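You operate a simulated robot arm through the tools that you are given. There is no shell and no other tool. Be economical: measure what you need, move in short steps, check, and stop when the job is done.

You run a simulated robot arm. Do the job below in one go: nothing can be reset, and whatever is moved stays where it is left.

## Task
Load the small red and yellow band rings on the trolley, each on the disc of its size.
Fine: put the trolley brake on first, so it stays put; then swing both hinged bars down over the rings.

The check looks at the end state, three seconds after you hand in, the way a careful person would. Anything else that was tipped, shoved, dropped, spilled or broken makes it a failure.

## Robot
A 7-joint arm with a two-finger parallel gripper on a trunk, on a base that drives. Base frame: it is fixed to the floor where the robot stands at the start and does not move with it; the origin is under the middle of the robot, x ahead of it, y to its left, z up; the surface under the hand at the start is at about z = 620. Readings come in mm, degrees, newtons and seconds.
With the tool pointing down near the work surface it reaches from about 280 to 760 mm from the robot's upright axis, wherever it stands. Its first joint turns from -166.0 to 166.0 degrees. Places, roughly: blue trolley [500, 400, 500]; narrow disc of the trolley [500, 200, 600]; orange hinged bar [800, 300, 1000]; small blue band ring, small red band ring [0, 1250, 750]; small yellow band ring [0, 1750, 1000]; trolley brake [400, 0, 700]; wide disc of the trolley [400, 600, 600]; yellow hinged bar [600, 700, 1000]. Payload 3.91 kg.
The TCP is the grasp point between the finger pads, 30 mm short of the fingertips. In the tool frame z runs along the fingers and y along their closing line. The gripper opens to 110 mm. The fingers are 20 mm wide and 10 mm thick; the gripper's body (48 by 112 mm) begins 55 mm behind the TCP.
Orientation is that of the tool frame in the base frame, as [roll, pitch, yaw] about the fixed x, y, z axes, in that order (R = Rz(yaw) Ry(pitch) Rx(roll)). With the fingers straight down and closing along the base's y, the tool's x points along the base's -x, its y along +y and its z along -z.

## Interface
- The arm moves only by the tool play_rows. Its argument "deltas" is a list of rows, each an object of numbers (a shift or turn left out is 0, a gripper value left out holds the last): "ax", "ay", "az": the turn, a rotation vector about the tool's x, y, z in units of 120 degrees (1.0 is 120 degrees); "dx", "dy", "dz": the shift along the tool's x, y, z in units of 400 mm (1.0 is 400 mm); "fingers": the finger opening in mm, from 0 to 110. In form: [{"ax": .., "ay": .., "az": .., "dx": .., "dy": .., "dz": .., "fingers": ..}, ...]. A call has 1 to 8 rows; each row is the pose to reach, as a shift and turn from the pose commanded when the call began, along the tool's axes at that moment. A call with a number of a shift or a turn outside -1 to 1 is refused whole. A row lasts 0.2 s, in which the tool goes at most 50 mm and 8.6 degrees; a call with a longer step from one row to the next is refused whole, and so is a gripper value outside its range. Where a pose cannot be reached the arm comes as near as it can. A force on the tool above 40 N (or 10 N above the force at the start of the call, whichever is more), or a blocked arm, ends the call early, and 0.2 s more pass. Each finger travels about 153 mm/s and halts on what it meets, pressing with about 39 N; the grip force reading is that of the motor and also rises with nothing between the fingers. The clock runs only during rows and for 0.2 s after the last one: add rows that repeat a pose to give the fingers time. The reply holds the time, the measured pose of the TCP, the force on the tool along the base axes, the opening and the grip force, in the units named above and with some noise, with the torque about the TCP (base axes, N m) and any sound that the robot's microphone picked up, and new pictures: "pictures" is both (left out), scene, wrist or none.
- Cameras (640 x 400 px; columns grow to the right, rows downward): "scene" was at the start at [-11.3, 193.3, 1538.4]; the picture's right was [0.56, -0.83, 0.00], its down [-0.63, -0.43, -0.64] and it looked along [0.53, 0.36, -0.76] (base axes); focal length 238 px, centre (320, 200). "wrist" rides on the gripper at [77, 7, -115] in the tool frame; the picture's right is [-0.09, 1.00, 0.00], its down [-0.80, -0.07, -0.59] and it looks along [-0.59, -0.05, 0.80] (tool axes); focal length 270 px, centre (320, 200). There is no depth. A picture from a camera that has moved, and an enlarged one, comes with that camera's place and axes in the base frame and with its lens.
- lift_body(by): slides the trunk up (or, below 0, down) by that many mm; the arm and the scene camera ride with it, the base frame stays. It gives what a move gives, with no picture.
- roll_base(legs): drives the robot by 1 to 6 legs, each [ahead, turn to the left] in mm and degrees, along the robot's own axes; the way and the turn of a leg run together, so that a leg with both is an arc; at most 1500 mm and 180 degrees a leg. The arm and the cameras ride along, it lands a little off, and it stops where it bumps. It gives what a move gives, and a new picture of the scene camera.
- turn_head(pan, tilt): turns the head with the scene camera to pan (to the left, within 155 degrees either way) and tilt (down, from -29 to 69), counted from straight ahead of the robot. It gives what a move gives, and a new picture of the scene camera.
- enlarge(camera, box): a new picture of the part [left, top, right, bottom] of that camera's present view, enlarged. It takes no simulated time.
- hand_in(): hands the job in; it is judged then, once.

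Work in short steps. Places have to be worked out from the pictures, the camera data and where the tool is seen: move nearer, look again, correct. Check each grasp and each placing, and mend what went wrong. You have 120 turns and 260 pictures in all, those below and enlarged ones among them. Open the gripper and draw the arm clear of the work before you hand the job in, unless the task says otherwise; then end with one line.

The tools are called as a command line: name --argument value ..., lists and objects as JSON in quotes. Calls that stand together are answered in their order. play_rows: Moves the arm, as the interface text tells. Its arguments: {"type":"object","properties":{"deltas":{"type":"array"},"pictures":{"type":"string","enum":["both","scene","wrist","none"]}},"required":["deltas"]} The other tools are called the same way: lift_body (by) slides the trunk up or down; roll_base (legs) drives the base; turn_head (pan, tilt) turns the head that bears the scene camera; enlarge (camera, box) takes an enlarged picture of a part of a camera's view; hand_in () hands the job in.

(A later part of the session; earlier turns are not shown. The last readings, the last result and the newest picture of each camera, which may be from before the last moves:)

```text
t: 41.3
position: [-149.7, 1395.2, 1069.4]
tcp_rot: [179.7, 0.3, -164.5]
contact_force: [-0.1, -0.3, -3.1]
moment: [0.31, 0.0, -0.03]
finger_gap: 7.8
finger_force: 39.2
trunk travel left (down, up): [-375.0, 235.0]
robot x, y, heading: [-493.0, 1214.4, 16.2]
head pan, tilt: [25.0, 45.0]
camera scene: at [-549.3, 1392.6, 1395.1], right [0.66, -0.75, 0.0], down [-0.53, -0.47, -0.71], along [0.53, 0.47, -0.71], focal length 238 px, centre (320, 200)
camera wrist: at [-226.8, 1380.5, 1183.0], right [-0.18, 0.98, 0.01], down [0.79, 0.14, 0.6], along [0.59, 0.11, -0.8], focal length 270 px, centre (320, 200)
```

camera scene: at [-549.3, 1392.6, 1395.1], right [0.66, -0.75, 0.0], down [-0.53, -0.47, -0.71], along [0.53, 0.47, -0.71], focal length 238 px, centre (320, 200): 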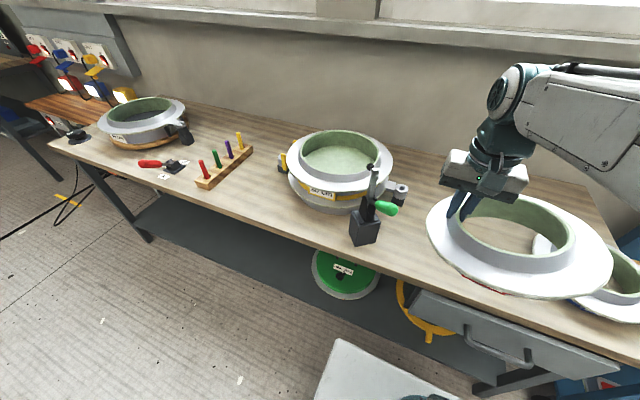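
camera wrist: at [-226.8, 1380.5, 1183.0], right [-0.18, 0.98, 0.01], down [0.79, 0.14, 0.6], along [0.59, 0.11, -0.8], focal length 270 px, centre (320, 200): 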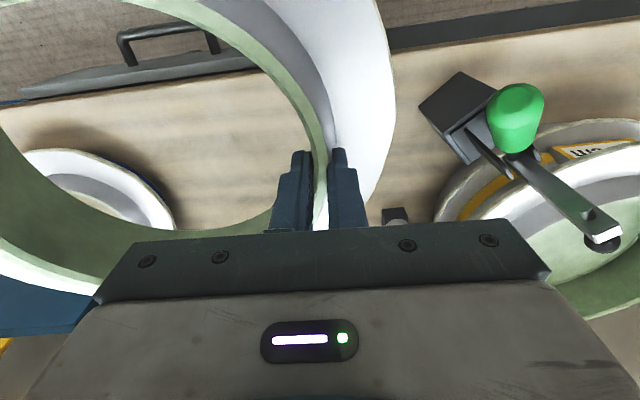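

Ring held well. Turn right, drive along to the trolley, turn to face it, and move in.

roll_base --legs '[[0, -91], [990, 0], [0, 90.5], [100, 0]]'

turn_head --pan 5 --tilt 50

```text
t: 54.9
position: [202.4, 478.0, 1070.0]
tcp_rot: [179.7, 0.2, -164.2]
contact_force: [-0.1, 0.3, -4.1]
moment: [0.28, 0.05, -0.02]
finger_gap: 7.5
finger_force: 39.4
trunk travel left (down, up): [-375.0, 235.0]
robot x, y, heading: [-143.9, 298.5, 16.9]
head pan, tilt: [25.0, 45.0]
camera scene: at [-198.1, 473.5, 1395.1], right [0.66, -0.75, 0.0], down [-0.53, -0.47, -0.71], along [0.53, 0.47, -0.71], focal length 238 px, centre (320, 200)
```

scene: 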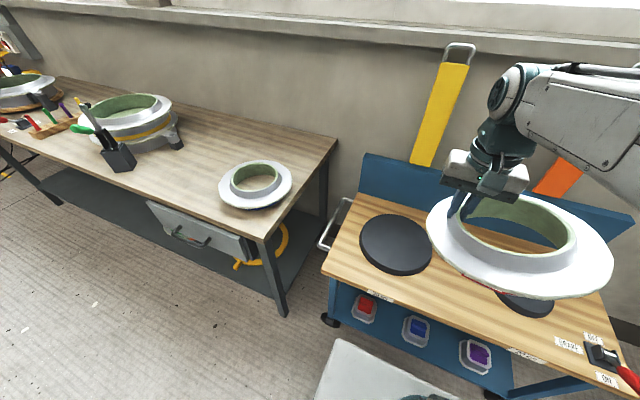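

```text
t: 55.8
position: [202.7, 478.8, 1068.3]
tcp_rot: [179.6, 0.1, -164.2]
contact_force: [-1.3, -0.1, -4.0]
moment: [0.3, 0.09, 0.01]
finger_gap: 7.5
finger_force: 38.3
trunk travel left (down, up): [-375.0, 235.0]
robot x, y, heading: [-147.4, 295.0, 16.8]
head pan, tilt: [5.0, 50.0]
camera scene: at [-187.6, 447.8, 1388.3], right [0.37, -0.93, 0.0], down [-0.71, -0.28, -0.64], along [0.6, 0.24, -0.77], focal length 238 px, centre (320, 200)
```

scene: 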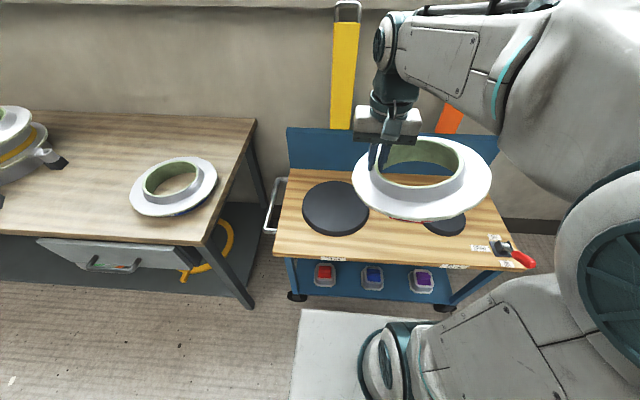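

Robot is at the trolley. Narrow disc centre ≈ (489, 205); I move the ring over it, still high.

play_rows --deltas '[{"dx": -0.07, "dy": -0.09}, {"dx": -0.145, "dy": -0.183}, {"dx": -0.22, "dy": -0.276}, {"dx": -0.295, "dy": -0.37}, {"dx": -0.37, "dy": -0.463}, {"dx": -0.44, "dy": -0.555}, {"dx": -0.505, "dy": -0.6425}, {"dx": -0.505, "dy": -0.6425}]' --pictures "none"

play_rows --deltas '[{"dz": 0.1}, {"dz": 0.2}, {"dz": 0.3}, {"dz": 0.4}, {"dz": 0.5}, {"dz": 0.5}]' --pictures "both"

enlarge --camera "scene" --box '[320, 100, 560, 280]'

```text
t: 57.5
position: [462.9, 284.4, 1068.5]
tcp_rot: [179.8, 0.2, -164.2]
contact_force: [0.2, 0.5, -3.6]
moment: [0.31, 0.08, 0.02]
finger_gap: 7.7
finger_force: 39.0
trunk travel left (down, up): [-375.0, 235.0]
robot x, y, heading: [-143.0, 297.7, 16.5]
head pan, tilt: [5.0, 50.0]
```

```text
t: 59.0
position: [463.1, 286.2, 865.7]
tcp_rot: [179.6, 0.3, -164.2]
contact_force: [0.3, 0.3, -3.4]
moment: [0.29, 0.04, -0.01]
finger_gap: 7.9
finger_force: 39.3
trunk travel left (down, up): [-375.0, 235.0]
robot x, y, heading: [-143.7, 297.3, 16.8]
head pan, tilt: [5.0, 50.0]
camera scene: at [-187.1, 447.6, 1388.3], right [0.37, -0.93, 0.0], down [-0.71, -0.28, -0.64], along [0.6, 0.24, -0.77], focal length 238 px, centre (320, 200)
camera wrist: at [386.4, 270.2, 979.4], right [-0.19, 0.98, 0.01], down [0.79, 0.15, 0.6], along [0.59, 0.12, -0.8], focal length 270 px, centre (320, 200)
```

scene: 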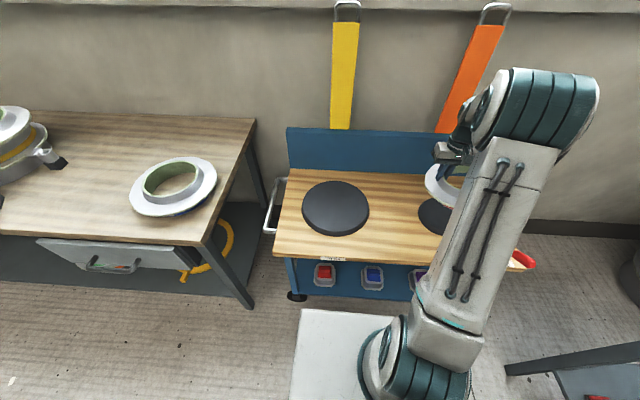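
wrist: 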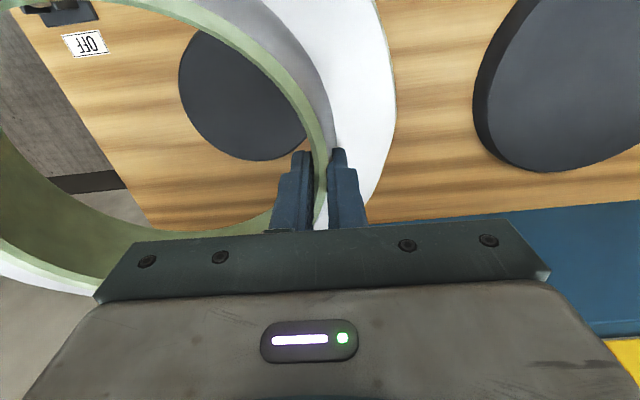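

```text
2.22 times, centred on (440, 190) of scene
camera zoom: at [-187.1, 447.6, 1388.3], right [0.37, -0.93, 0.0], down [-0.71, -0.28, -0.64], along [0.6, 0.24, -0.77], focal length 528 px, centre (53, 222)
```

zoom: 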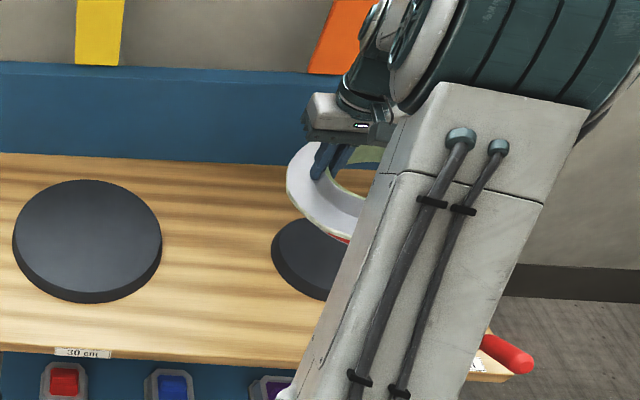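

Disc visible through the ring; nearly aligned, ~5 mm off. Correct and lower toward the disc for a closer check.

play_rows --deltas '[{"dx": -0.01, "dy": -0.0125, "dz": 0.08}, {"dx": -0.01, "dy": -0.0125, "dz": 0.16}, {"dx": -0.01, "dy": -0.0125, "dz": 0.25}, {"dx": -0.01, "dy": -0.0125, "dz": 0.25}]' --pictures "wrist"

enlarge --camera "wrist" --box '[0, 0, 400, 250]'

turn_head --pan -5 --tilt 45

```text
t: 60.0
position: [474.8, 285.8, 765.4]
tcp_rot: [179.7, 0.3, -164.2]
contact_force: [0.2, 0.4, -4.1]
moment: [0.28, 0.02, 0.04]
finger_gap: 7.7
finger_force: 38.7
trunk travel left (down, up): [-375.0, 235.0]
robot x, y, heading: [-145.1, 297.6, 16.5]
head pan, tilt: [5.0, 50.0]
camera wrist: at [396.0, 270.4, 878.9], right [-0.19, 0.98, 0.01], down [0.79, 0.15, 0.6], along [0.59, 0.12, -0.8], focal length 270 px, centre (320, 200)
```

wrist: 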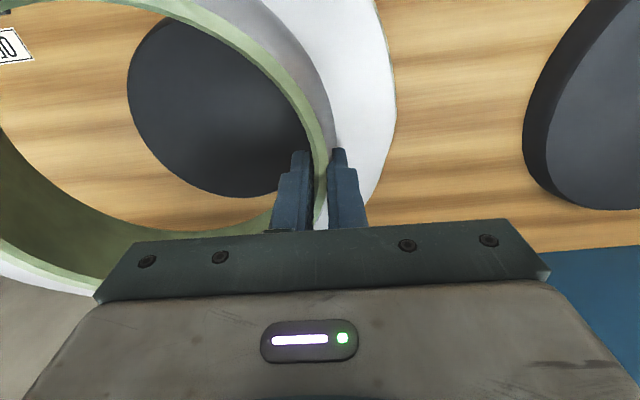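

```text
1.60 times, centred on (200, 125) of wrist
camera zoom: at [396.0, 270.4, 878.9], right [-0.19, 0.98, 0.01], down [0.79, 0.15, 0.6], along [0.59, 0.12, -0.8], focal length 432 px, centre (512, 320)
```

zoom: 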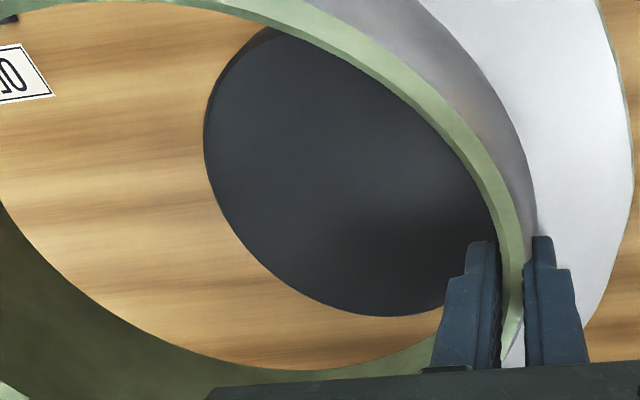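

```text
t: 60.7
position: [472.8, 284.9, 765.4]
tcp_rot: [179.8, 0.2, -164.2]
contact_force: [-0.7, 0.0, -3.3]
moment: [0.32, 0.03, 0.02]
finger_gap: 7.6
finger_force: 39.1
trunk travel left (down, up): [-375.0, 235.0]
robot x, y, heading: [-144.6, 302.4, 16.8]
head pan, tilt: [-5.0, 45.0]
camera scene: at [-179.3, 435.6, 1395.2], right [0.2, -0.98, 0.0], down [-0.69, -0.14, -0.71], along [0.69, 0.14, -0.71], focal length 238 px, centre (320, 200)
```

scene: 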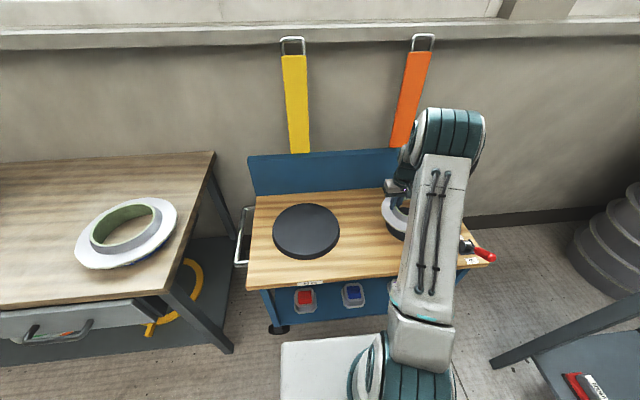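

The ring's attitude in the grip is uncertain (conical collar). I raise and pull it back to where the head camera sees it unobstructed, and measure the tilt.

play_rows --deltas '[{"dz": -0.12}, {"dz": -0.24}, {"dz": -0.36}, {"dz": -0.48}, {"dx": 0.1, "dy": 0.05, "dz": -0.5}, {"dx": 0.18, "dy": 0.12, "dz": -0.5}, {"dx": 0.26, "dy": 0.2, "dz": -0.5}, {"dx": 0.34, "dy": 0.28, "dz": -0.5}]' --pictures "none"

play_rows --deltas '[{"dy": 0.08, "dx": 0.05}, {"dy": 0.16, "dx": 0.1}, {"dy": 0.24, "dx": 0.15}, {"dy": 0.32, "dx": 0.16}, {"dy": 0.32, "dx": 0.16}]' --pictures "scene"

enlarge --camera "scene" --box '[280, 60, 480, 200]'

```text
t: 62.5
position: [307.7, 353.0, 969.4]
tcp_rot: [179.6, 0.3, -164.1]
contact_force: [-0.5, -0.2, -3.9]
moment: [0.33, 0.05, 0.01]
finger_gap: 7.9
finger_force: 38.7
trunk travel left (down, up): [-375.0, 235.0]
robot x, y, heading: [-145.2, 299.4, 16.7]
head pan, tilt: [-5.0, 45.0]
```

```text
t: 63.7
position: [214.0, 459.0, 969.8]
tcp_rot: [179.7, 0.2, -164.3]
contact_force: [0.2, 1.0, -3.3]
moment: [0.3, 0.05, -0.01]
finger_gap: 7.5
finger_force: 38.6
trunk travel left (down, up): [-375.0, 235.0]
robot x, y, heading: [-142.4, 299.1, 16.5]
head pan, tilt: [-5.0, 45.0]
camera scene: at [-179.5, 436.0, 1395.1], right [0.2, -0.98, 0.0], down [-0.69, -0.14, -0.71], along [0.69, 0.14, -0.71], focal length 238 px, centre (320, 200)
```

scene: 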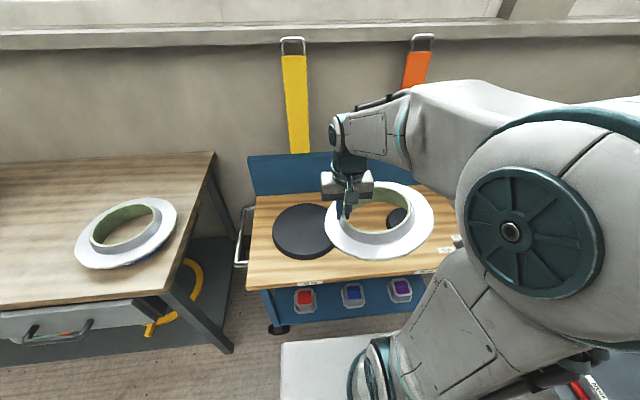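

```text
2.86 times, centred on (380, 130) of scene
camera zoom: at [-179.5, 436.0, 1395.1], right [0.2, -0.98, 0.0], down [-0.69, -0.14, -0.71], along [0.69, 0.14, -0.71], focal length 679 px, centre (149, 400)
```

zoom: 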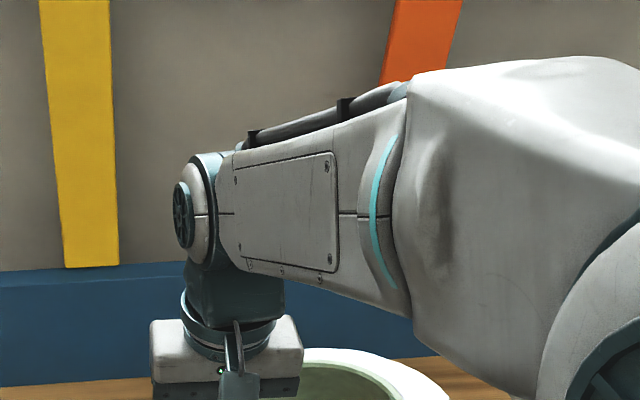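

Zoom on the ring itself.

enlarge --camera "scene" --box '[300, 160, 450, 270]'

enlarge --camera "scene" --box '[60, 180, 200, 280]'

enlarge --camera "wrist" --box '[0, 0, 640, 400]'

```text
3.64 times, centred on (375, 215) of scene
camera zoom: at [-179.5, 436.0, 1395.1], right [0.2, -0.98, 0.0], down [-0.69, -0.14, -0.71], along [0.69, 0.14, -0.71], focal length 864 px, centre (120, 146)
```

zoom: 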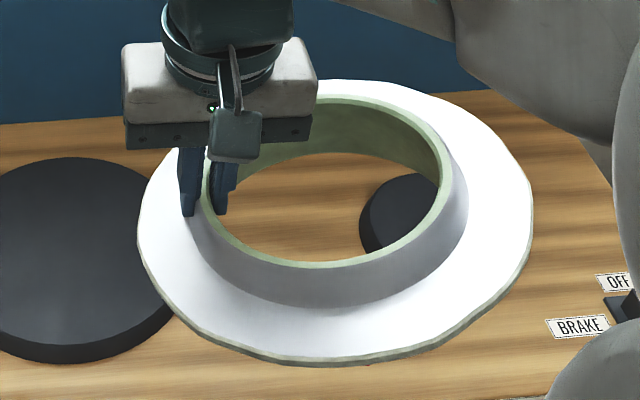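

```text
4.00 times, centred on (130, 230) of scene
camera zoom: at [-179.5, 436.0, 1395.1], right [0.2, -0.98, 0.0], down [-0.69, -0.14, -0.71], along [0.69, 0.14, -0.71], focal length 950 px, centre (1080, 80)
```

zoom: 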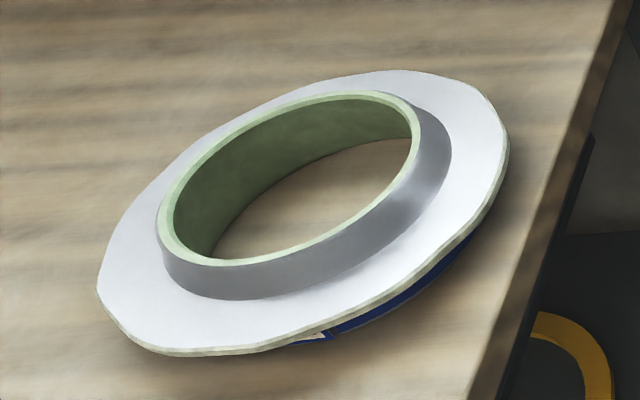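

```text
1.00 times, centred on (320, 200) of wrist (not enlarged: the box is as wide or as high as the picture)
camera zoom: at [136.2, 443.7, 1083.3], right [-0.19, 0.98, 0.01], down [0.79, 0.15, 0.6], along [0.59, 0.12, -0.8], focal length 270 px, centre (320, 200)
```

zoom: 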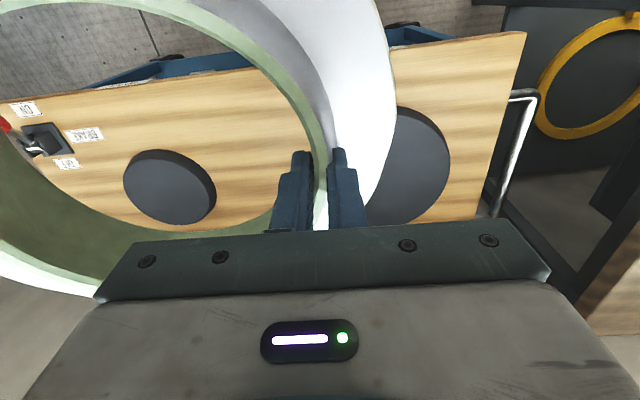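

The ring is level within a few degrees, and the flared bore (wider at the bottom) should self-centre on the disc. I go back over the disc and then lower step by step.

play_rows --deltas '[{"dx": -0.07, "dy": -0.085}, {"dx": -0.145, "dy": -0.17}, {"dx": -0.215, "dy": -0.255}, {"dx": -0.285, "dy": -0.34}, {"dx": -0.355, "dy": -0.425}, {"dx": -0.426, "dy": -0.51}, {"dx": -0.496, "dy": -0.59}, {"dx": -0.496, "dy": -0.59}]' --pictures "none"

play_rows --deltas '[{"dz": 0.12}, {"dz": 0.24}, {"dz": 0.36}, {"dz": 0.48}, {"dz": 0.56}, {"dz": 0.56}]' --pictures "wrist"

enlarge --camera "wrist" --box '[0, 0, 400, 250]'

enlarge --camera "scene" --box '[360, 160, 460, 260]'

```text
t: 65.5
position: [469.7, 287.7, 968.1]
tcp_rot: [179.7, 0.2, -164.2]
contact_force: [0.1, -0.3, -3.7]
moment: [0.29, 0.06, -0.01]
finger_gap: 7.5
finger_force: 38.6
trunk travel left (down, up): [-375.0, 235.0]
robot x, y, heading: [-142.1, 299.2, 16.5]
head pan, tilt: [-5.0, 45.0]
```

```text
t: 66.9
position: [471.1, 289.1, 740.4]
tcp_rot: [179.6, 0.4, -164.3]
contact_force: [0.1, 0.4, -3.9]
moment: [0.29, 0.0, 0.01]
finger_gap: 7.6
finger_force: 38.4
trunk travel left (down, up): [-375.0, 235.0]
robot x, y, heading: [-142.9, 298.9, 16.4]
head pan, tilt: [-5.0, 45.0]
camera wrist: at [394.3, 273.9, 854.7], right [-0.19, 0.98, 0.01], down [0.79, 0.15, 0.6], along [0.59, 0.12, -0.8], focal length 270 px, centre (320, 200)
```

wrist: 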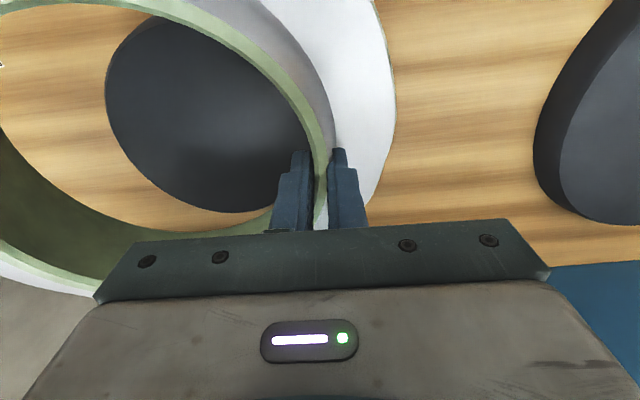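

```text
1.60 times, centred on (200, 125) of wrist
camera zoom: at [394.3, 273.9, 854.7], right [-0.19, 0.98, 0.01], down [0.79, 0.15, 0.6], along [0.59, 0.12, -0.8], focal length 432 px, centre (512, 320)
```

zoom: 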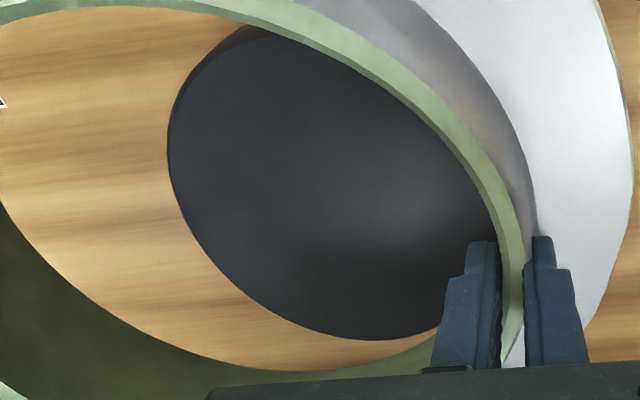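

```text
4.00 times, centred on (410, 210) of scene
camera zoom: at [-179.1, 435.6, 1395.2], right [0.2, -0.98, 0.0], down [-0.69, -0.14, -0.71], along [0.69, 0.14, -0.71], focal length 950 px, centre (-40, 160)
```

zoom: 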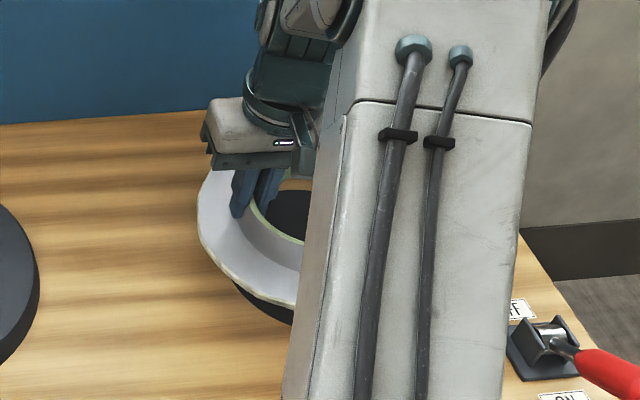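

Disc centre sits within ~5 mm of the ring centre. The bore's lower edge looks raised on the far-right side by ~10°, so I roll the tool to level the ring while raising slightly, and look again.

play_rows --deltas '[{"dz": -0.06, "ax": -0.04, "ay": -0.016}, {"dz": -0.06, "ax": -0.083, "ay": -0.033}, {"dz": -0.06, "ax": -0.083, "ay": -0.033}]' --pictures "wrist"

enlarge --camera "scene" --box '[360, 160, 460, 260]'

turn_head --pan -25 --tilt 45

```text
t: 67.7
position: [471.0, 288.8, 767.3]
tcp_rot: [169.7, 4.2, -164.4]
contact_force: [0.2, -0.8, -2.8]
moment: [0.3, 0.06, 0.02]
finger_gap: 7.4
finger_force: 39.3
trunk travel left (down, up): [-375.0, 235.0]
robot x, y, heading: [-145.2, 298.4, 16.7]
head pan, tilt: [-5.0, 45.0]
camera wrist: at [390.2, 251.5, 875.4], right [-0.19, 0.96, 0.18], down [0.78, 0.03, 0.63], along [0.6, 0.26, -0.76], focal length 270 px, centre (320, 200)
```

wrist: 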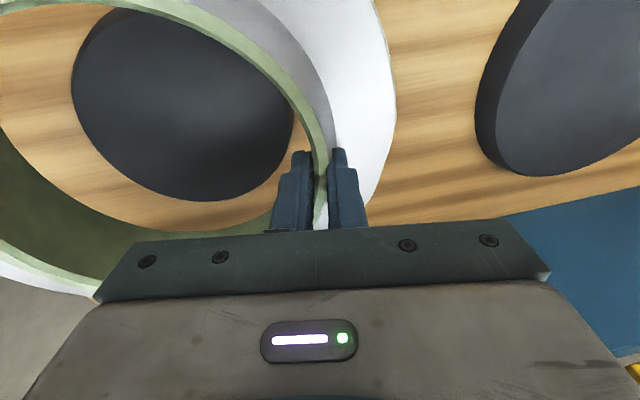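

```text
4.00 times, centred on (410, 210) of scene
camera zoom: at [-179.2, 435.3, 1395.2], right [0.2, -0.98, 0.0], down [-0.69, -0.14, -0.71], along [0.69, 0.14, -0.71], focal length 950 px, centre (-40, 160)
```

zoom: 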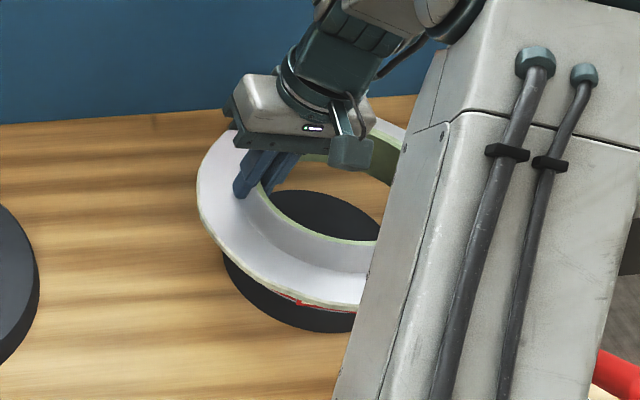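

```text
t: 68.5
position: [470.8, 288.3, 768.6]
tcp_rot: [169.7, 4.3, -164.4]
contact_force: [0.1, -0.2, -3.1]
moment: [0.28, 0.07, 0.01]
finger_gap: 7.4
finger_force: 39.4
trunk travel left (down, up): [-375.0, 235.0]
robot x, y, heading: [-142.4, 295.9, 16.2]
head pan, tilt: [-25.0, 45.0]
camera scene: at [-178.5, 407.4, 1395.2], right [-0.15, -0.99, 0.0], down [-0.7, 0.1, -0.71], along [0.7, -0.1, -0.71], focal length 238 px, centre (320, 200)
```

scene: 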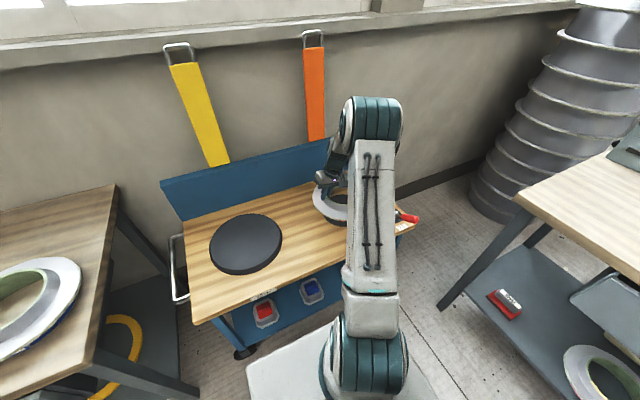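

Now the ring looks level and well centred. Lower vertically in small steps until contact.

play_rows --deltas '[{"dx": -0.0045, "dy": -0.006, "dz": 0.033}, {"dx": -0.002, "dy": -0.0121, "dz": 0.066}, {"dx": 0.0006, "dy": -0.0174, "dz": 0.0957}, {"dx": 0.0019, "dy": -0.0201, "dz": 0.1104}]' --pictures "wrist"

enlarge --camera "scene" --box '[280, 150, 380, 230]'

```text
t: 69.5
position: [473.2, 289.4, 724.7]
tcp_rot: [169.6, 4.1, -164.6]
contact_force: [0.5, 0.3, -3.9]
moment: [0.28, 0.07, 0.04]
finger_gap: 7.6
finger_force: 38.4
trunk travel left (down, up): [-375.0, 235.0]
robot x, y, heading: [-148.6, 297.0, 16.6]
head pan, tilt: [-25.0, 45.0]
camera wrist: at [394.5, 252.8, 831.6], right [-0.19, 0.96, 0.18], down [0.78, 0.03, 0.63], along [0.6, 0.26, -0.76], focal length 270 px, centre (320, 200)
```

wrist: 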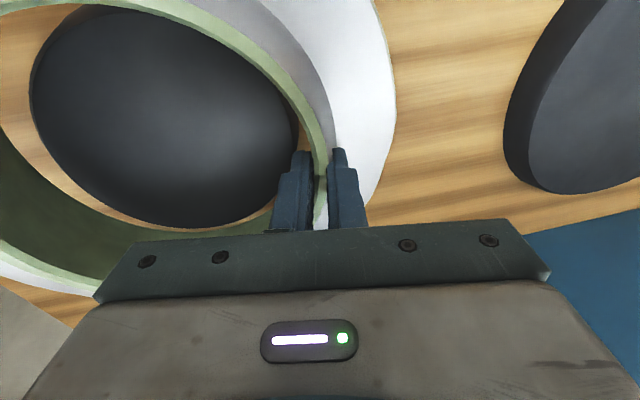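

```text
5.00 times, centred on (330, 190) of scene
camera zoom: at [-178.5, 407.3, 1395.2], right [-0.15, -0.99, 0.0], down [-0.7, 0.1, -0.71], along [0.7, -0.1, -0.71], focal length 1188 px, centre (270, 250)
```

zoom: 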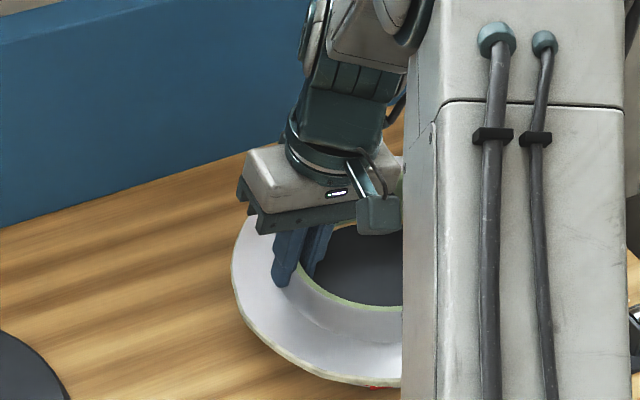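

Disc and bore are nearly concentric. Continue lowering.

play_rows --deltas '[{"dx": 0.0018, "dy": -0.0045, "dz": 0.0245}, {"dx": 0.0037, "dy": -0.009, "dz": 0.049}, {"dx": 0.0055, "dy": -0.0134, "dz": 0.0736}]' --pictures "wrist"

enlarge --camera "scene" --box '[280, 150, 380, 230]'

```text
t: 70.3
position: [475.6, 288.6, 698.7]
tcp_rot: [169.9, 4.8, -164.4]
contact_force: [8.3, 1.1, 26.7]
moment: [-0.52, -0.8, 0.65]
finger_gap: 9.3
finger_force: 39.5
trunk travel left (down, up): [-375.0, 235.0]
robot x, y, heading: [-147.4, 296.8, 16.6]
head pan, tilt: [-25.0, 45.0]
camera wrist: at [395.4, 253.3, 805.1], right [-0.19, 0.96, 0.18], down [0.77, 0.03, 0.64], along [0.61, 0.26, -0.75], focal length 270 px, centre (320, 200)
```

wrist: 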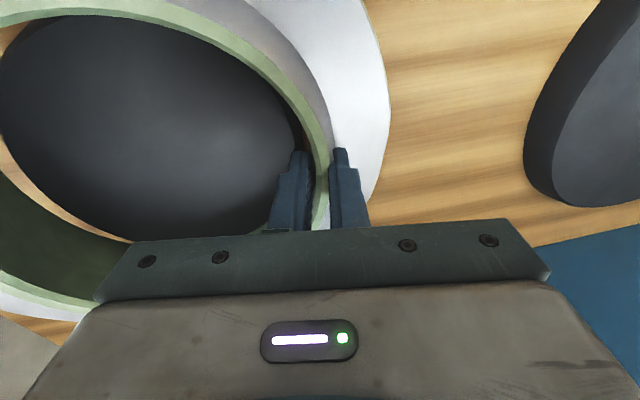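

```text
5.00 times, centred on (330, 190) of scene
camera zoom: at [-180.5, 407.7, 1395.7], right [-0.15, -0.99, 0.0], down [-0.7, 0.1, -0.71], along [0.7, -0.1, -0.71], focal length 1188 px, centre (270, 250)
```

zoom: 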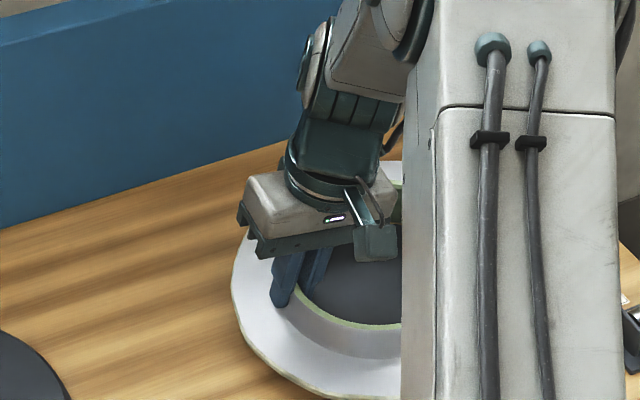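

Contact with 27 N up and +8 N in x: the near wall touches the disc edge. I raise a bit, shift ~6 mm away from me, and lower again.

play_rows --deltas '[{"dx": -0.001, "dy": 0.0024, "dz": -0.013}, {"dx": -0.016, "dy": 0.0024, "dz": -0.013}, {"dx": -0.015, "dy": -0.001, "dz": 0.005}, {"dx": -0.014, "dy": -0.0035, "dz": 0.02}, {"dx": -0.013, "dy": -0.006, "dz": 0.035}]' --pictures "wrist"

enlarge --camera "wrist" --box '[0, 0, 400, 250]'

```text
t: 71.2
position: [479.9, 288.9, 696.6]
tcp_rot: [170.0, 4.6, -164.5]
contact_force: [2.1, -2.1, 15.6]
moment: [-0.23, 0.42, 0.57]
finger_gap: 8.7
finger_force: 39.6
trunk travel left (down, up): [-375.0, 235.0]
robot x, y, heading: [-140.7, 299.6, 16.5]
head pan, tilt: [-25.0, 45.0]
stopped in row 4: the force on the tool passed its limit at 46 N (the readings are from after the stop); the commanded pose is now the measured one
camera wrist: at [399.6, 253.0, 803.7], right [-0.19, 0.96, 0.18], down [0.77, 0.03, 0.64], along [0.61, 0.26, -0.75], focal length 270 px, centre (320, 200)
```

wrist: 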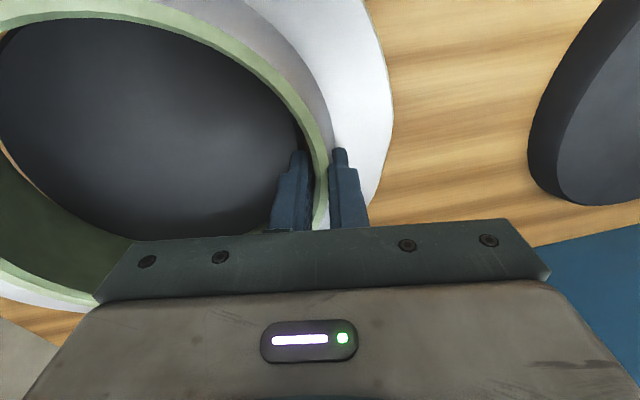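

```text
1.60 times, centred on (200, 125) of wrist
camera zoom: at [399.6, 253.0, 803.7], right [-0.19, 0.96, 0.18], down [0.77, 0.03, 0.64], along [0.61, 0.26, -0.75], focal length 432 px, centre (512, 320)
```

zoom: 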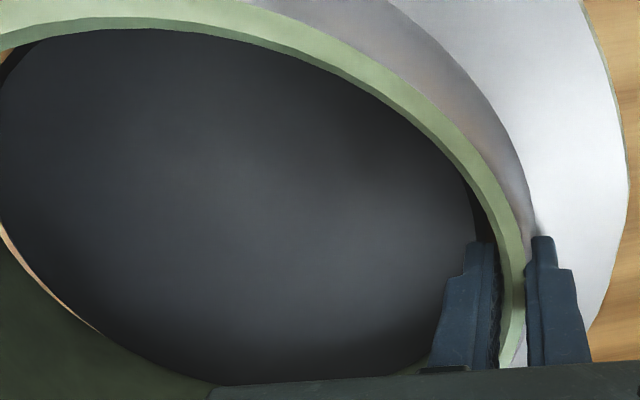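

The disc nearly fills the bore. I release here so the flared bore can settle, then look.

play_rows --deltas '[{"dz": -0.003, "fingers": 20}, {"dz": -0.003, "fingers": 45}, {"dz": -0.003, "fingers": 45}]' --pictures "wrist"

play_rows --deltas '[{"dz": -0.1}, {"dz": -0.2}, {"dz": -0.32}, {"dz": -0.44}, {"dz": -0.5, "dy": 0.1}, {"dz": -0.5, "dy": 0.2}, {"dz": -0.5, "dy": 0.3}, {"dz": -0.5, "dy": 0.4}]' --pictures "both"

enlarge --camera "scene" --box '[270, 140, 420, 260]'

```text
t: 72.0
position: [478.8, 289.4, 695.3]
tcp_rot: [169.9, 4.3, -164.6]
contact_force: [0.0, 0.1, 0.1]
moment: [-0.02, -0.01, 0.0]
finger_gap: 45.0
finger_force: 0.1
trunk travel left (down, up): [-375.0, 235.0]
robot x, y, heading: [-145.0, 299.0, 16.7]
head pan, tilt: [-25.0, 45.0]
camera wrist: at [399.3, 252.8, 803.0], right [-0.19, 0.96, 0.18], down [0.78, 0.03, 0.63], along [0.6, 0.26, -0.75], focal length 270 px, centre (320, 200)
```

wrist: 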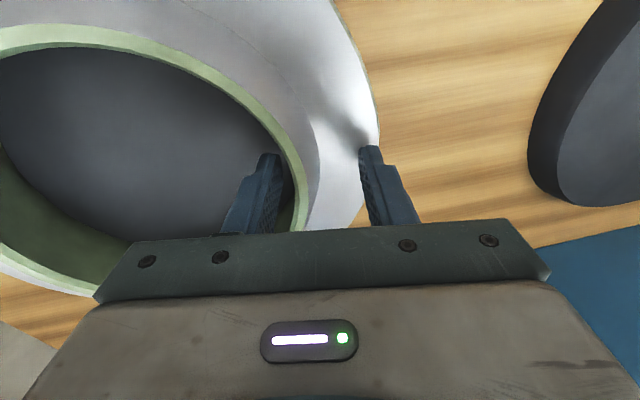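

```text
t: 73.8
position: [429.6, 406.3, 920.7]
tcp_rot: [169.8, 4.3, -164.5]
contact_force: [0.6, -0.9, 0.3]
moment: [0.03, 0.02, -0.02]
finger_gap: 45.0
finger_force: 0.0
trunk travel left (down, up): [-375.0, 235.0]
robot x, y, heading: [-145.7, 296.8, 16.4]
head pan, tilt: [-25.0, 45.0]
camera scene: at [-179.1, 407.5, 1395.1], right [-0.15, -0.99, 0.0], down [-0.7, 0.1, -0.71], along [0.7, -0.1, -0.71], focal length 238 px, centre (320, 200)
camera wrist: at [349.0, 370.5, 1028.2], right [-0.19, 0.96, 0.18], down [0.78, 0.03, 0.63], along [0.6, 0.26, -0.75], focal length 270 px, centre (320, 200)
```

scene: 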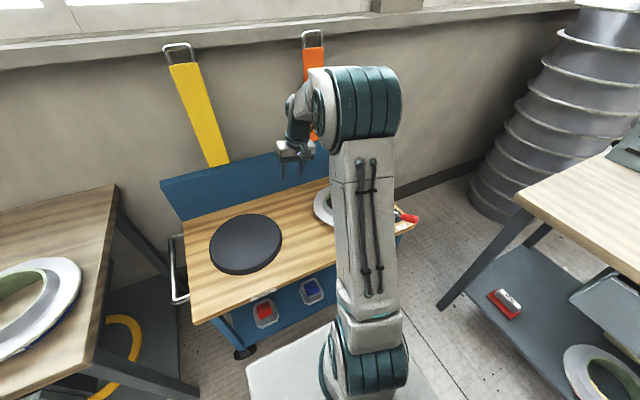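
wrist: 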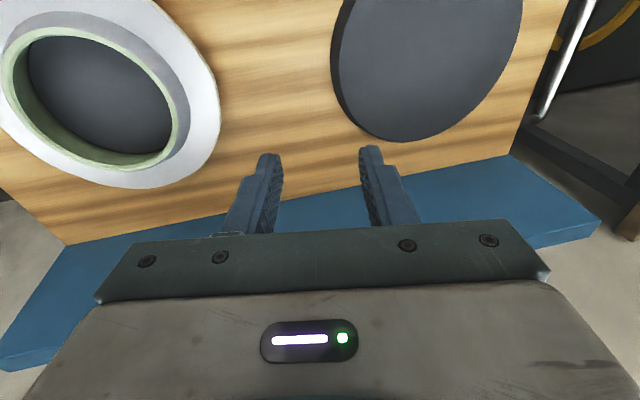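

```text
3.33 times, centred on (345, 200) of scene
camera zoom: at [-179.1, 407.5, 1395.1], right [-0.15, -0.99, 0.0], down [-0.7, 0.1, -0.71], along [0.7, -0.1, -0.71], focal length 792 px, centre (237, 200)
```

zoom: 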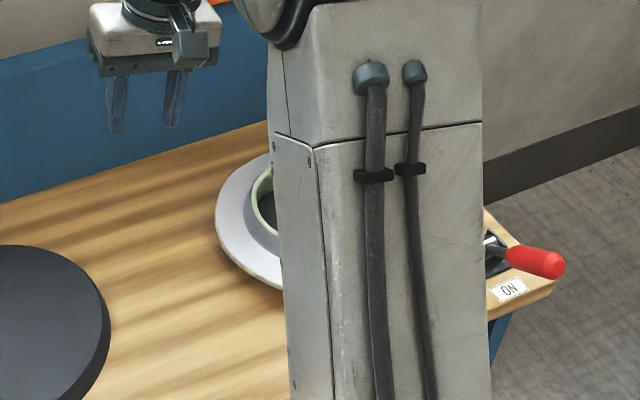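

The red ring dropped flat around the disc. I level the tool and pull the arm back to get a clear view.

play_rows --deltas '[{"dx": 0.08, "dz": -0.05, "ax": 0.04, "ay": 0.016}, {"dx": 0.18, "dz": -0.1, "ax": 0.083, "ay": 0.033}, {"dx": 0.28, "dz": -0.15, "ax": 0.083, "ay": 0.033}, {"dx": 0.38, "dz": -0.2, "ax": 0.083, "ay": 0.033}, {"dx": 0.42, "dy": 0.1, "dz": -0.2, "ax": 0.083, "ay": 0.033}, {"dx": 0.42, "dy": 0.2, "dz": -0.2, "ax": 0.083, "ay": 0.033}]' --pictures "none"

turn_head --pan -5 --tilt 40

enlarge --camera "scene" --box '[340, 130, 500, 270]'

```text
t: 75.2
position: [244.4, 419.3, 1003.6]
tcp_rot: [179.8, 0.4, -164.2]
contact_force: [0.5, 0.4, -0.1]
moment: [0.0, -0.02, 0.03]
finger_gap: 44.9
finger_force: 0.0
trunk travel left (down, up): [-375.0, 235.0]
robot x, y, heading: [-145.9, 294.1, 16.6]
head pan, tilt: [-25.0, 45.0]
```

```text
t: 76.0
position: [244.8, 419.8, 1003.7]
tcp_rot: [179.8, 0.3, -164.2]
contact_force: [0.4, 1.1, -0.1]
moment: [-0.01, 0.0, 0.0]
finger_gap: 45.0
finger_force: 0.2
trunk travel left (down, up): [-375.0, 235.0]
robot x, y, heading: [-148.2, 296.2, 16.7]
head pan, tilt: [-5.0, 40.0]
camera scene: at [-176.2, 436.3, 1402.4], right [0.2, -0.98, 0.0], down [-0.63, -0.13, -0.77], along [0.75, 0.15, -0.64], focal length 238 px, centre (320, 200)
```

scene: 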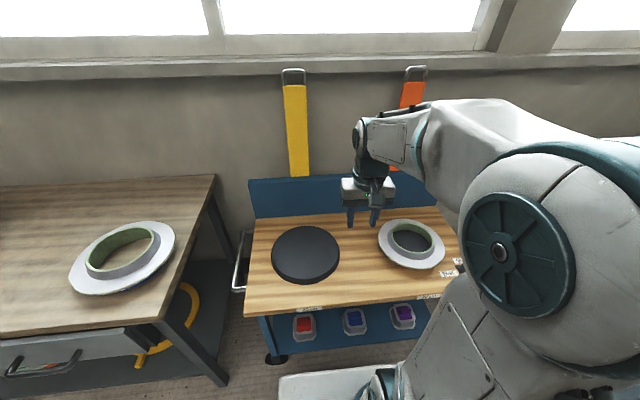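

```text
2.86 times, centred on (420, 200) of scene
camera zoom: at [-176.2, 436.3, 1402.4], right [0.2, -0.98, 0.0], down [-0.63, -0.13, -0.77], along [0.75, 0.15, -0.64], focal length 679 px, centre (34, 200)
```

zoom: 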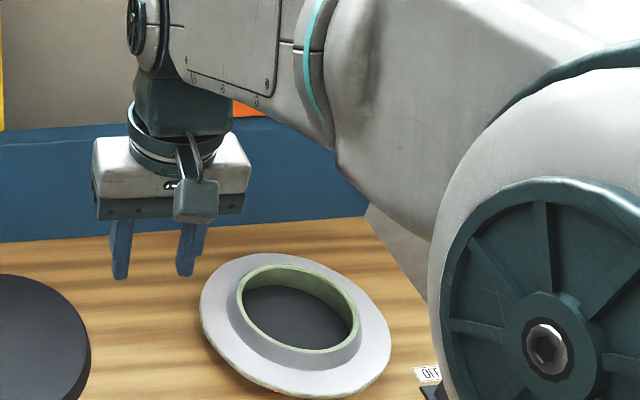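

Red ring is seated flat on the narrow disc. Next the yellow ring (est. rim centre (11,1800), z≈930): raise the trunk and drive there, facing it.

lift_body --by 150

roll_base --legs '[[-110, 0], [0, 89], [1400, 0], [0, -89.5], [60, 0]]'

turn_head --pan -5 --tilt 50

```text
t: 77.8
position: [243.2, 419.7, 1153.5]
tcp_rot: [179.8, 0.3, -164.1]
contact_force: [0.0, -0.1, 0.2]
moment: [0.0, 0.0, 0.03]
finger_gap: 45.1
finger_force: 0.1
trunk travel left (down, up): [-525.0, 85.0]
robot x, y, heading: [-141.3, 296.7, 16.6]
head pan, tilt: [-5.0, 40.0]
```

```text
t: 93.6
position: [-112.4, 1751.8, 1151.7]
tcp_rot: [179.9, 0.4, -166.8]
contact_force: [1.4, -0.5, -0.2]
moment: [0.01, 0.01, -0.05]
finger_gap: 45.3
finger_force: 0.1
trunk travel left (down, up): [-525.0, 85.0]
robot x, y, heading: [-507.9, 1650.7, 14.1]
head pan, tilt: [-5.0, 40.0]
camera scene: at [-532.0, 1787.0, 1552.4], right [0.16, -0.99, 0.0], down [-0.64, -0.1, -0.77], along [0.76, 0.12, -0.64], focal length 238 px, centre (320, 200)
```

scene: 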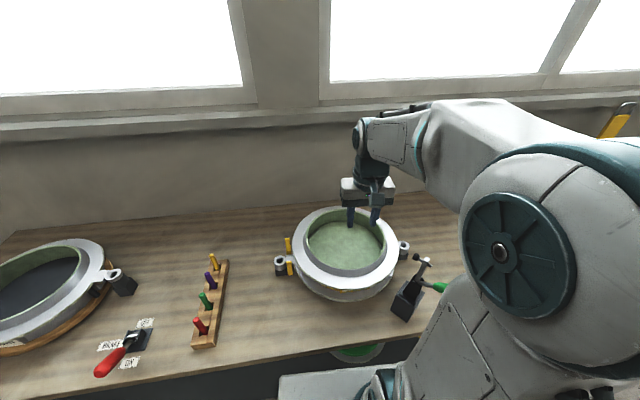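

```text
t: 94.3
position: [-113.5, 1750.8, 1152.6]
tcp_rot: [179.8, 0.3, -166.7]
contact_force: [0.0, -0.3, 0.4]
moment: [-0.01, 0.02, 0.03]
finger_gap: 45.1
finger_force: 0.1
trunk travel left (down, up): [-525.0, 85.0]
robot x, y, heading: [-504.0, 1647.9, 14.2]
head pan, tilt: [-5.0, 50.0]
camera scene: at [-540.9, 1785.4, 1538.3], right [0.16, -0.99, 0.0], down [-0.76, -0.12, -0.64], along [0.64, 0.1, -0.77], focal length 238 px, centre (320, 200)
```

scene: 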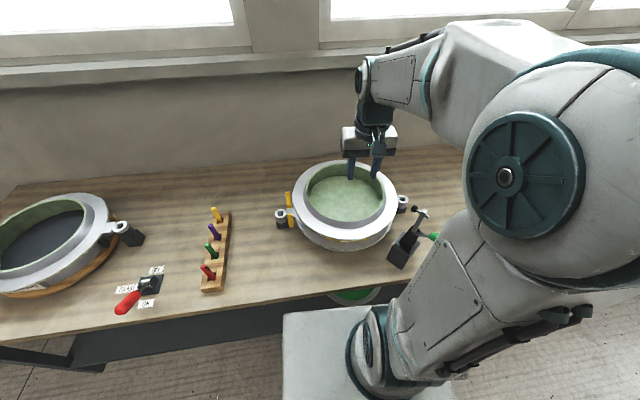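

Zoom on the yellow ring's lugs and clamp to see whether it is locked.

enlarge --camera "scene" --box '[265, 150, 345, 250]'

enlarge --camera "scene" --box '[350, 170, 450, 280]'

enlarge --camera "wrist" --box '[0, 0, 640, 400]'

```text
4.00 times, centred on (305, 200) of scene
camera zoom: at [-540.9, 1785.4, 1538.3], right [0.16, -0.99, 0.0], down [-0.76, -0.12, -0.64], along [0.64, 0.1, -0.77], focal length 950 px, centre (380, 200)
```

zoom: 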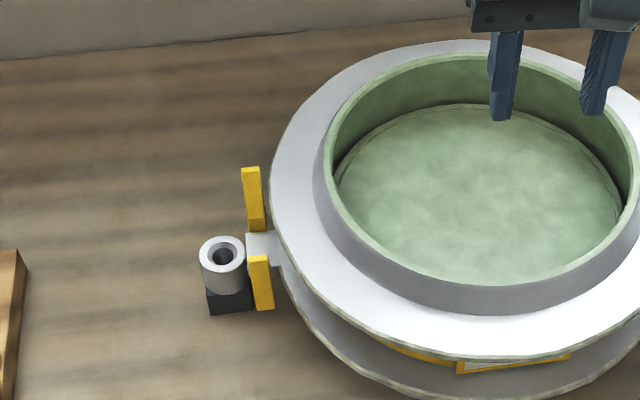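

```text
3.64 times, centred on (400, 225) of scene
camera zoom: at [-540.9, 1785.4, 1538.3], right [0.16, -0.99, 0.0], down [-0.76, -0.12, -0.64], along [0.64, 0.1, -0.77], focal length 864 px, centre (29, 109)
```

zoom: 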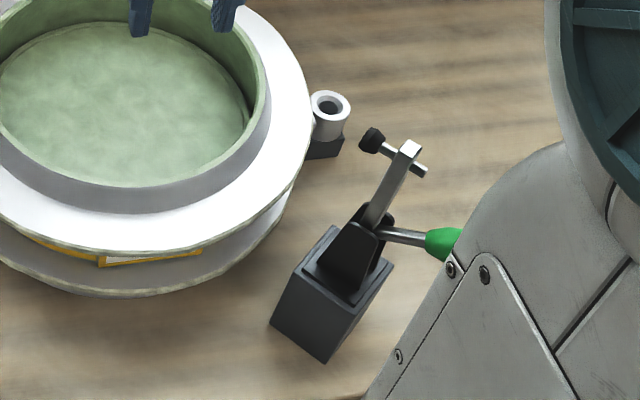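

```text
1.00 times, centred on (320, 200) of wrist (not enlarged: the box is as wide or as high as the picture)
camera zoom: at [-191.9, 1739.6, 1266.8], right [-0.14, 0.99, 0.0], down [0.79, 0.11, 0.6], along [0.59, 0.09, -0.8], focal length 270 px, centre (320, 200)
```

zoom: 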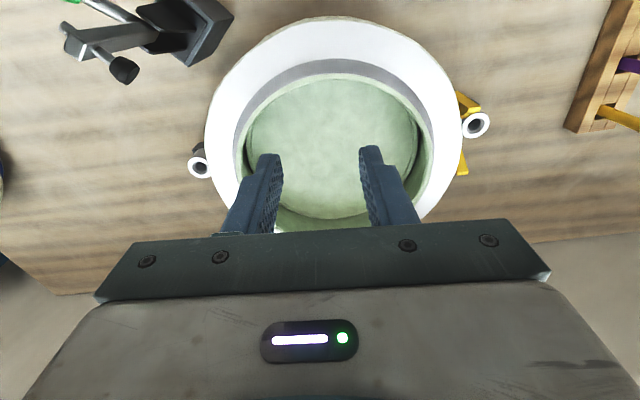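

The toggle clamp is open (arm upright), so the ring just sits on its dish. I move above its left wall and look closer.

play_rows --deltas '[{"dx": -0.06, "dy": 0.08}, {"dx": -0.12, "dy": 0.16}, {"dx": -0.18, "dy": 0.24, "dz": 0.04}, {"dx": -0.24, "dy": 0.355, "dz": 0.1}, {"dx": -0.24, "dy": 0.355, "dz": 0.2}, {"dx": -0.24, "dy": 0.355, "dz": 0.25}]' --pictures "both"

enlarge --camera "scene" --box '[260, 110, 420, 260]'

```text
refused: row 4 steps farther than a row can; nothing moved
```

```text
2.67 times, centred on (340, 185) of scene
camera zoom: at [-540.9, 1785.4, 1538.3], right [0.16, -0.99, 0.0], down [-0.76, -0.12, -0.64], along [0.64, 0.1, -0.77], focal length 634 px, centre (267, 240)
```

zoom: 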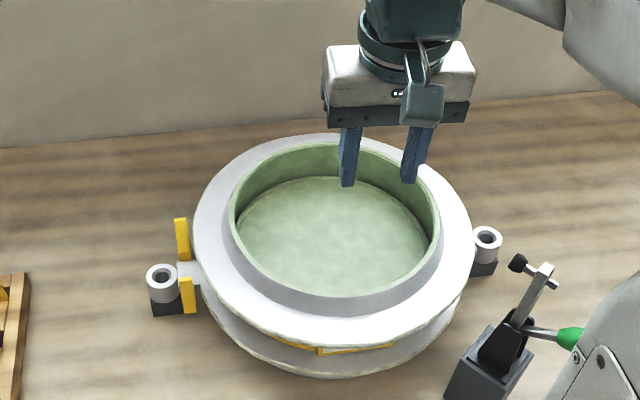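

One row was too long; I resend with smaller steps.

play_rows --deltas '[{"dx": -0.06, "dy": 0.08}, {"dx": -0.12, "dy": 0.16}, {"dx": -0.18, "dy": 0.24, "dz": 0.03}, {"dx": -0.23, "dy": 0.32, "dz": 0.08}, {"dx": -0.24, "dy": 0.355, "dz": 0.16}, {"dx": -0.24, "dy": 0.355, "dz": 0.25}, {"dx": -0.24, "dy": 0.355, "dz": 0.25}]' --pictures "both"

enlarge --camera "scene" --box '[260, 110, 420, 260]'

```text
t: 95.9
position: [-55.8, 1914.1, 1054.0]
tcp_rot: [179.7, 0.4, -166.6]
contact_force: [0.3, 0.1, -0.6]
moment: [0.0, -0.01, 0.04]
finger_gap: 44.9
finger_force: 0.0
trunk travel left (down, up): [-525.0, 85.0]
robot x, y, heading: [-508.6, 1645.8, 14.2]
head pan, tilt: [-5.0, 50.0]
camera scene: at [-540.9, 1785.5, 1538.3], right [0.16, -0.99, 0.0], down [-0.76, -0.12, -0.64], along [0.63, 0.1, -0.77], focal length 238 px, centre (320, 200)
camera wrist: at [-134.0, 1902.1, 1168.3], right [-0.14, 0.99, 0.0], down [0.79, 0.11, 0.6], along [0.59, 0.09, -0.8], focal length 270 px, centre (320, 200)
```

scene: 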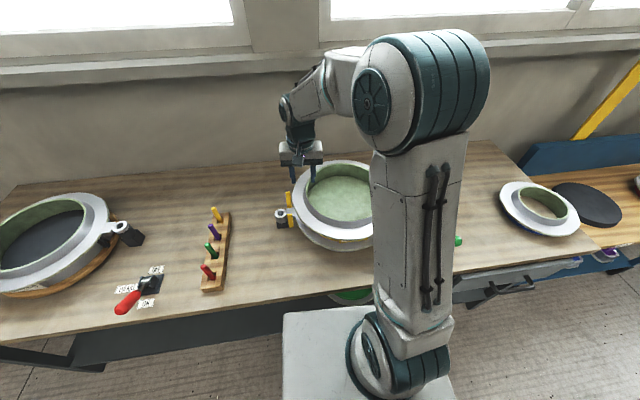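
wrist: 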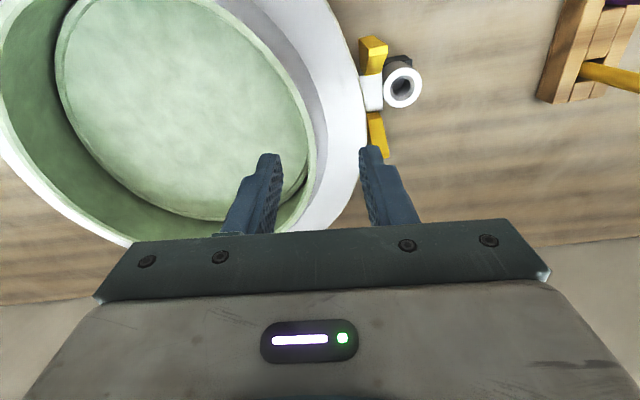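

```text
2.67 times, centred on (340, 185) of scene
camera zoom: at [-540.9, 1785.5, 1538.3], right [0.16, -0.99, 0.0], down [-0.76, -0.12, -0.64], along [0.63, 0.1, -0.77], focal length 634 px, centre (267, 240)
```

zoom: 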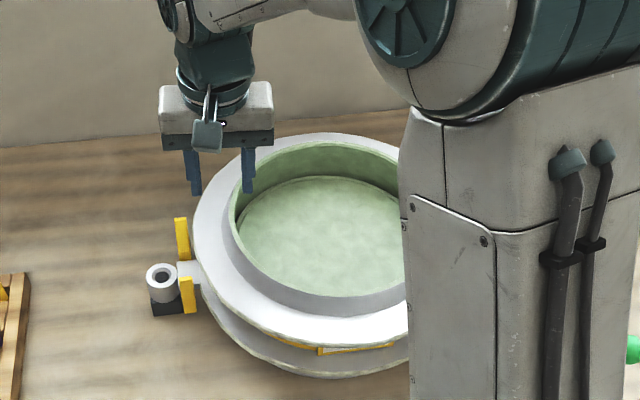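

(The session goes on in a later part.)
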